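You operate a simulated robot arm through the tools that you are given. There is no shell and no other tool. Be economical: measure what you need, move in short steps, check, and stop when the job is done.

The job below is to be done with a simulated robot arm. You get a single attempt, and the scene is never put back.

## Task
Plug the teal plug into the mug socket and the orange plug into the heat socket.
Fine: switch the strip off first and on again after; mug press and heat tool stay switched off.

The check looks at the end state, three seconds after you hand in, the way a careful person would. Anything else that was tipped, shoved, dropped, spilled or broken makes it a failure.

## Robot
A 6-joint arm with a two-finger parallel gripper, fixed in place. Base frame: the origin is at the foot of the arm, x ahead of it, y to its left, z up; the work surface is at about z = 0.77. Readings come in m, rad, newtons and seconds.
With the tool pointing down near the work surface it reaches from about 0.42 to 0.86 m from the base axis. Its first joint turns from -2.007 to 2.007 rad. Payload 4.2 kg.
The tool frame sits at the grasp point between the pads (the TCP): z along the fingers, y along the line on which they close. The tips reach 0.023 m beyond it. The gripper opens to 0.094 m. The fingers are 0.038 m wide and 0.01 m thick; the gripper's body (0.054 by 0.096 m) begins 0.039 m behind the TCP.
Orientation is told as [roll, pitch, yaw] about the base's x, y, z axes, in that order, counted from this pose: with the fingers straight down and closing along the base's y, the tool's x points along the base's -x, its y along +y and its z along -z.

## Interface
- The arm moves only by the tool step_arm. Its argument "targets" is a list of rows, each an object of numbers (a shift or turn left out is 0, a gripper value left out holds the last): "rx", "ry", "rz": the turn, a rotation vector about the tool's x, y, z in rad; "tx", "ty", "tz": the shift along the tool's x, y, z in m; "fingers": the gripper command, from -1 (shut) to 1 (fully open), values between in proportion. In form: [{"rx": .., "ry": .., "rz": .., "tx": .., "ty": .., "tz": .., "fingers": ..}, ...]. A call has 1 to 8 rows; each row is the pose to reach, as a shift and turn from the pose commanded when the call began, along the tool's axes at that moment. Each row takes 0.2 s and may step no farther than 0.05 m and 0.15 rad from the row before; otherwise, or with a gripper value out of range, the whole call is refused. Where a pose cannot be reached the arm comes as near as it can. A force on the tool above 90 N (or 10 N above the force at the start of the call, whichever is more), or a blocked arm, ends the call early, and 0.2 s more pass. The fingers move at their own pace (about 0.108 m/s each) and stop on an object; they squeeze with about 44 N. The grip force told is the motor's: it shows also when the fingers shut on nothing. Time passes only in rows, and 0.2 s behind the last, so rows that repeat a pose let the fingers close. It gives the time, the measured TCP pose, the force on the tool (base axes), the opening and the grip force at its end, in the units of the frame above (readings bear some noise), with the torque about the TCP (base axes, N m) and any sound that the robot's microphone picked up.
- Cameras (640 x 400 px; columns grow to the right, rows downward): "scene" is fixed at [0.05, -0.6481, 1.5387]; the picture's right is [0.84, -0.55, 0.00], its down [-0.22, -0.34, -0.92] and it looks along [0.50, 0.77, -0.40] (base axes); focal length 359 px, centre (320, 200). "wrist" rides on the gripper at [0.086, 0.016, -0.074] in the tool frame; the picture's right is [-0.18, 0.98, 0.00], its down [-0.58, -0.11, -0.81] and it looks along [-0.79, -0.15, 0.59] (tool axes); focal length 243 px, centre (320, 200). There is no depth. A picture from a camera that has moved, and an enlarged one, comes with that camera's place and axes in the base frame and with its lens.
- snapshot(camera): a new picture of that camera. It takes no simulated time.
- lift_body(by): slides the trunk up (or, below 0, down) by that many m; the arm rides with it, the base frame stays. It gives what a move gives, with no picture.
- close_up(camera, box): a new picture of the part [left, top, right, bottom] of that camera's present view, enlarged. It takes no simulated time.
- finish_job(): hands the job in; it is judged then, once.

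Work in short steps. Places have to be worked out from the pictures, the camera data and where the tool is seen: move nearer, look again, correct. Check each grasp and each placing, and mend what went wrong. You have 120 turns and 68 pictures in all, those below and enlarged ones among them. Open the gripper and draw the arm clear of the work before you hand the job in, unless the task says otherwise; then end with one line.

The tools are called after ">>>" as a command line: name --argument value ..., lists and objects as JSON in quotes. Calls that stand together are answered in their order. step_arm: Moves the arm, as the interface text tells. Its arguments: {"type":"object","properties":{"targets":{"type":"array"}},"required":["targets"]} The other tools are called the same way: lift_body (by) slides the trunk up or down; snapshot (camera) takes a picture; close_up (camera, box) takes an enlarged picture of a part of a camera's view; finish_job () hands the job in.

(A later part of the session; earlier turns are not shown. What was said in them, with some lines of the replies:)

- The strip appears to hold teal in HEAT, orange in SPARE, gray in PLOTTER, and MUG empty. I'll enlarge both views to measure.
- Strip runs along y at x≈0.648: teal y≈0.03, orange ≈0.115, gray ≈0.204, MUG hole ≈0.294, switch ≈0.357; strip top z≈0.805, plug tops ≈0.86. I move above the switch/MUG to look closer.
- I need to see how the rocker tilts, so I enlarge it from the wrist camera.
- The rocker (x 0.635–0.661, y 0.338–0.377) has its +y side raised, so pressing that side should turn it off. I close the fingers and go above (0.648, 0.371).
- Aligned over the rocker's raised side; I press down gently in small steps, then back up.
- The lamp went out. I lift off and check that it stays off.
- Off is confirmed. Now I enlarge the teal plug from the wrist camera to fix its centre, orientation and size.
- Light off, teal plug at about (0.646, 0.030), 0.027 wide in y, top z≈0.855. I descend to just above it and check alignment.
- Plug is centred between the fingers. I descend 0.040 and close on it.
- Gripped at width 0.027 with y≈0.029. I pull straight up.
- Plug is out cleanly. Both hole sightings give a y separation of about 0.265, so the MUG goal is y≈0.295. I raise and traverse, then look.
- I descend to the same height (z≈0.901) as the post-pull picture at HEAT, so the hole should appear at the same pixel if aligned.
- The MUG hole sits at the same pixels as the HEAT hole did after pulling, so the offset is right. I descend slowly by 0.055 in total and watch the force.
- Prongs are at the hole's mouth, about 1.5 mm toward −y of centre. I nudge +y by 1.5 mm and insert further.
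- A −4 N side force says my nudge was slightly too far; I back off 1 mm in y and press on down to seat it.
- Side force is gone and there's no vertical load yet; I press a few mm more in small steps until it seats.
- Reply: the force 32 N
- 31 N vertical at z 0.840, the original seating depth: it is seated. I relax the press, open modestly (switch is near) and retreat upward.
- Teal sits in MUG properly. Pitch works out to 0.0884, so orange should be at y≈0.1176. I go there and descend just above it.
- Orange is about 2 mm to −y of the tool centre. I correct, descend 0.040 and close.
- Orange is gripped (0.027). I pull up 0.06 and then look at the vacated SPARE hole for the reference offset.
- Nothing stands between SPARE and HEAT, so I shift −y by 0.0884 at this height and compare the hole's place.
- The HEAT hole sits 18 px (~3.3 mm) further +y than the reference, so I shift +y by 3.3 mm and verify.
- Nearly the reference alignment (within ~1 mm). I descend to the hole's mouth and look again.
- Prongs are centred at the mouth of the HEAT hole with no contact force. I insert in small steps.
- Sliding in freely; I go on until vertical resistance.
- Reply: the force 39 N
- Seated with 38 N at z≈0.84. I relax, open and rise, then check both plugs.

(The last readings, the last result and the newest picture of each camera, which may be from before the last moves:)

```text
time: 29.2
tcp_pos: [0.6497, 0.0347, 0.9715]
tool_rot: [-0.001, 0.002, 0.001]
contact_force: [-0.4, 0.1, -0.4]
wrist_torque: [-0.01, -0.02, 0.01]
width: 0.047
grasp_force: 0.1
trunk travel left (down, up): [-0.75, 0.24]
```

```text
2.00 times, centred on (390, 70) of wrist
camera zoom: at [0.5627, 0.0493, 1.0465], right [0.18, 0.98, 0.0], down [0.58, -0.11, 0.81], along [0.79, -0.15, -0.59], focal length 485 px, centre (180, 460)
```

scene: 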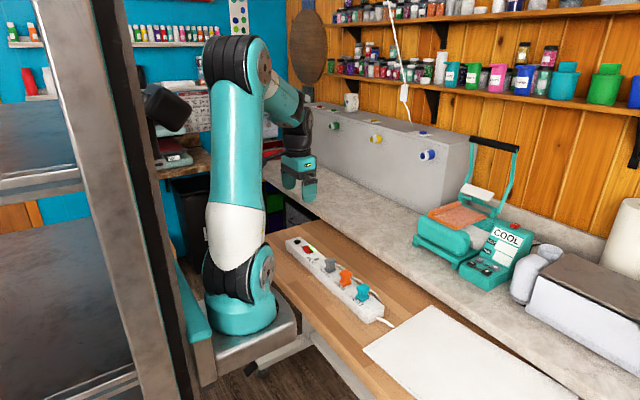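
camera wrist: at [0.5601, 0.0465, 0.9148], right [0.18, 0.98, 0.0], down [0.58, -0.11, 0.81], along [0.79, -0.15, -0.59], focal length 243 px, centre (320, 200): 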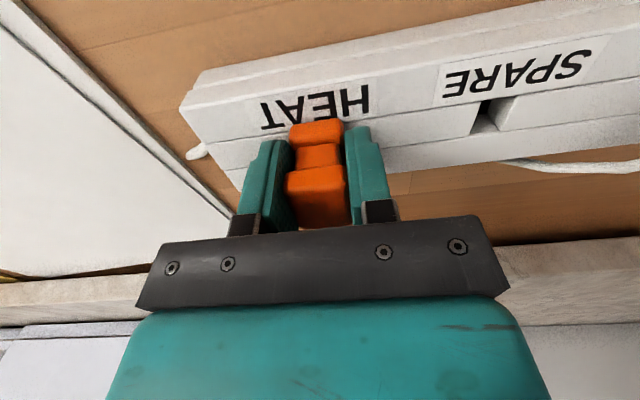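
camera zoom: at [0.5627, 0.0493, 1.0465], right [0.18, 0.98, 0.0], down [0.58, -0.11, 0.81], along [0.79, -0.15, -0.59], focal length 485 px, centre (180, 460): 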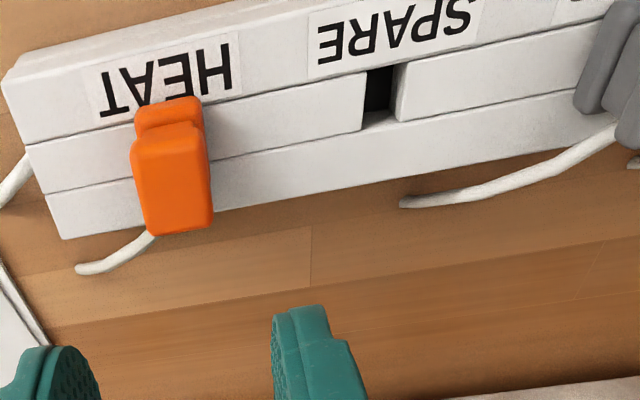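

Both plugs are seated, SPARE empty. Now I travel back to the switch with the fingers shut to press its now-raised −y side (y≈0.345).

>>> step_arm --targets '[{"ty": 0.045, "fingers": -1}, {"ty": 0.09}, {"ty": 0.135}, {"ty": 0.18}, {"ty": 0.225}, {"ty": 0.27}, {"ty": 0.312}, {"ty": 0.312}]'

>>> snapshot --camera "wrist"

```text
time: 31.0
tcp_pos: [0.6495, 0.3438, 0.9694]
tool_rot: [-0.001, -0.001, 0.0]
contact_force: [1.1, -0.3, -0.6]
wrist_torque: [0.02, 0.0, -0.02]
width: 0.0002
grasp_force: 42.4
trunk travel left (down, up): [-0.75, 0.24]
```

```text
23 pictures are left
camera wrist: at [0.562, 0.36, 1.043], right [0.18, 0.98, 0.0], down [0.58, -0.11, 0.81], along [0.79, -0.15, -0.59], focal length 243 px, centre (320, 200)
```

wrist: 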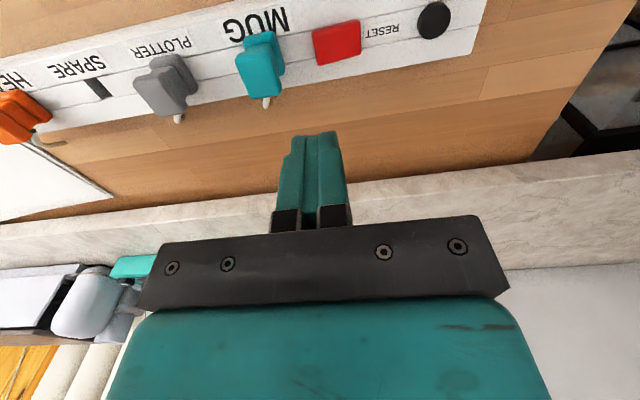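

Rocker centre measures y≈0.358, so y≈0.345 is its −y half. I descend to just above it and check from the scene camera.

>>> step_arm --targets '[{"tz": 0.045}, {"tz": 0.085}, {"tz": 0.097}, {"tz": 0.097}]'

>>> close_up --camera "scene" --box '[265, 205, 345, 269]'

>>> close_up --camera "wrist" --box '[200, 60, 440, 210]'

```text
time: 32.0
tcp_pos: [0.6501, 0.3443, 0.8718]
tool_rot: [-0.001, 0.001, -0.001]
contact_force: [-0.3, -0.3, 0.8]
wrist_torque: [0.01, -0.03, 0.0]
width: 0.0
grasp_force: 42.2
trunk travel left (down, up): [-0.75, 0.24]
```

```text
6.25 times, centred on (305, 237) of scene
camera zoom: at [0.05, -0.6481, 1.5387], right [0.84, -0.55, 0.0], down [-0.22, -0.34, -0.92], along [0.5, 0.77, -0.4], focal length 2246 px, centre (414, -31)
```

zoom: 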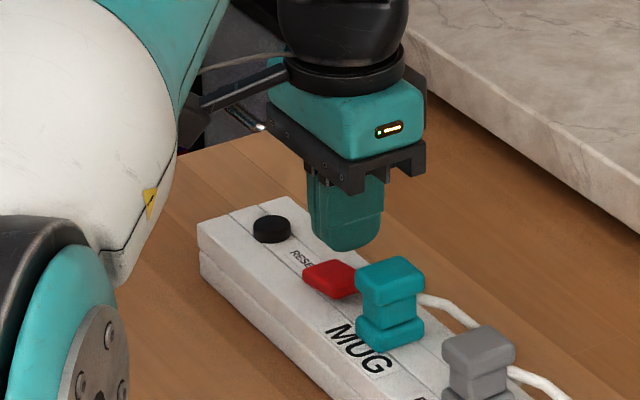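

```text
2.67 times, centred on (320, 135) of wrist
camera zoom: at [0.5625, 0.3602, 0.9461], right [0.18, 0.98, 0.0], down [0.58, -0.11, 0.81], along [0.79, -0.15, -0.59], focal length 647 px, centre (320, 373)
```

zoom: 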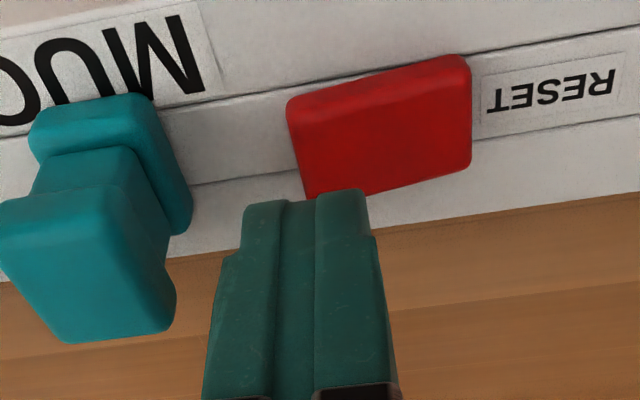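

The tips are about on the rocker's −y edge; I shift +3 mm in y and press down gently.

>>> step_arm --targets '[{"ty": 0.003, "tz": 0.005}, {"ty": 0.003, "tz": 0.015}, {"ty": 0.003, "tz": 0.022}, {"ty": 0.003, "tz": 0.027}, {"ty": 0.003, "tz": 0.03}]'

>>> close_up --camera "scene" --box '[265, 205, 345, 269]'

```text
time: 33.2
tcp_pos: [0.6481, 0.3447, 0.8449]
tool_rot: [0.0, -0.001, -0.001]
contact_force: [0.1, -0.9, 0.3]
wrist_torque: [0.0, 0.02, -0.03]
width: 0.0003
grasp_force: 42.5
trunk travel left (down, up): [-0.75, 0.24]
```

```text
6.25 times, centred on (305, 237) of scene
camera zoom: at [0.05, -0.6481, 1.5387], right [0.84, -0.55, 0.0], down [-0.22, -0.34, -0.92], along [0.5, 0.77, -0.4], focal length 2246 px, centre (414, -31)
```

zoom: 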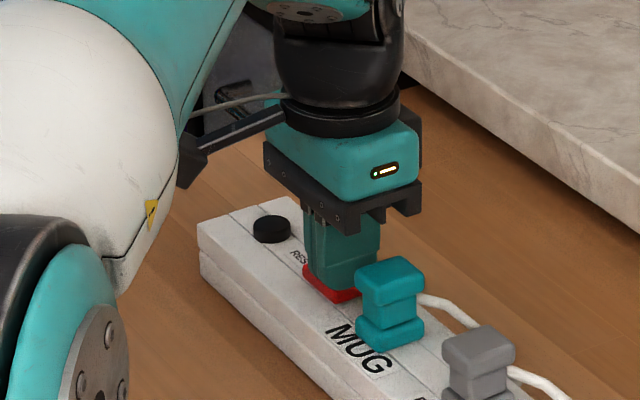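

No force yet and the lamp is hidden. I press a bit more, reading the force.

>>> step_arm --targets '[{"tz": 0.0015}, {"tz": 0.003}, {"tz": 0.003}]'

>>> close_up --camera "wrist" --box '[200, 60, 440, 210]'

```text
time: 34.0
tcp_pos: [0.6472, 0.3451, 0.8441]
tool_rot: [0.003, -0.004, -0.001]
contact_force: [-1.8, -5.7, 24.2]
wrist_torque: [0.06, 0.01, 0.02]
width: 0.0001
grasp_force: 42.8
trunk travel left (down, up): [-0.75, 0.24]
```

```text
2.67 times, centred on (320, 135) of wrist
camera zoom: at [0.5606, 0.3613, 0.9181], right [0.18, 0.98, 0.0], down [0.58, -0.11, 0.81], along [0.79, -0.15, -0.59], focal length 647 px, centre (320, 373)
```

zoom: 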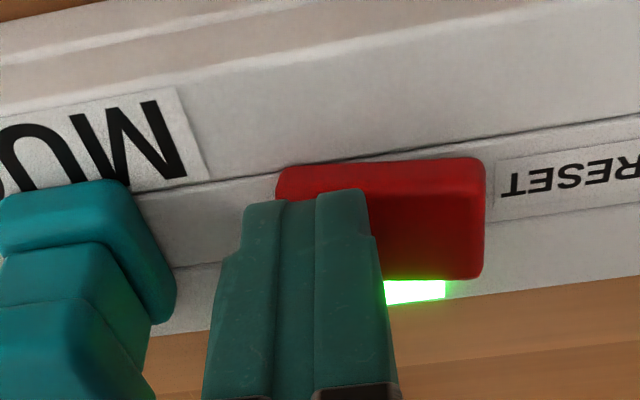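

The lamp is green: strip is on. I lift straight off, then rise clear and toward the base.

>>> step_arm --targets '[{"tz": -0.02}, {"tz": -0.065}, {"tz": -0.11}, {"tz": -0.155}, {"tz": -0.2}, {"tz": -0.24, "tx": 0.03}, {"tz": -0.28, "tx": 0.06, "fingers": 1}, {"tz": -0.3, "tx": 0.1}]'

>>> close_up --camera "scene" --box '[270, 210, 410, 330]'

>>> close_up --camera "scene" --box '[400, 120, 640, 310]'

>>> snapshot --camera "wrist"

```text
time: 35.8
tcp_pos: [0.5481, 0.3473, 1.1391]
tool_rot: [0.001, 0.001, 0.001]
contact_force: [0.6, 0.0, -0.6]
wrist_torque: [0.0, 0.01, 0.01]
width: 0.0941
grasp_force: 0.2
trunk travel left (down, up): [-0.75, 0.24]
```

```text
3.33 times, centred on (340, 270) of scene
camera zoom: at [0.05, -0.6481, 1.5387], right [0.84, -0.55, 0.0], down [-0.22, -0.34, -0.92], along [0.5, 0.77, -0.4], focal length 1198 px, centre (253, -33)
```

zoom: 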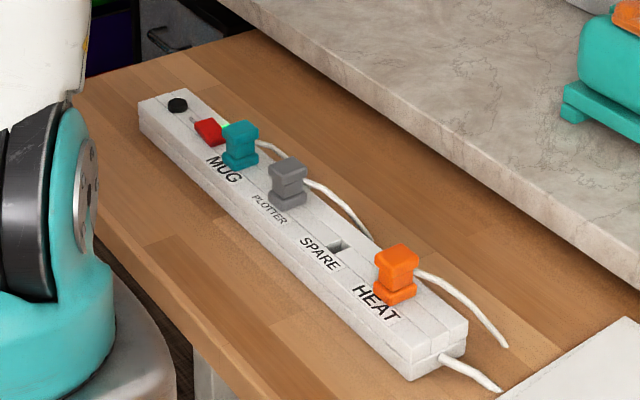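

```text
2.11 times, centred on (520, 215) of scene
camera zoom: at [0.05, -0.6481, 1.5387], right [0.84, -0.55, 0.0], down [-0.22, -0.34, -0.92], along [0.5, 0.77, -0.4], focal length 756 px, centre (-101, 168)
```

zoom: 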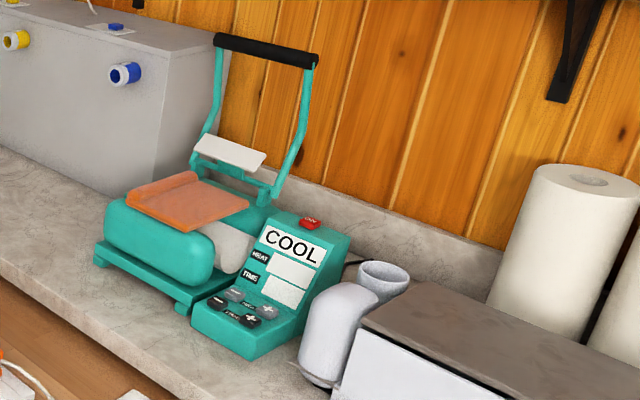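

```text
16 pictures are left
camera wrist: at [0.461, 0.3628, 1.215], right [0.18, 0.98, 0.0], down [0.58, -0.11, 0.81], along [0.79, -0.15, -0.59], focal length 243 px, centre (320, 200)
```

wrist: 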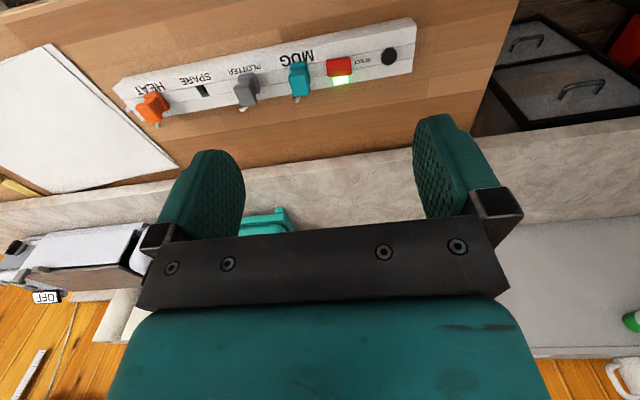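

Strip lamp is green, teal sits in MUG, orange in HEAT, and gray is untouched. The press display and the OFF tag look as before, and the arm is clear and open, so I hand in.

>>> finish_job

```text
The job is handed in.
```

The teal plug is in the mug socket and the orange plug is in the heat socket. I switched the strip off before moving them and on again afterwards; I didn't touch the mug press or the heat tool, and both looked unchanged at the end (press still reading COOL, OFF tag still showing).
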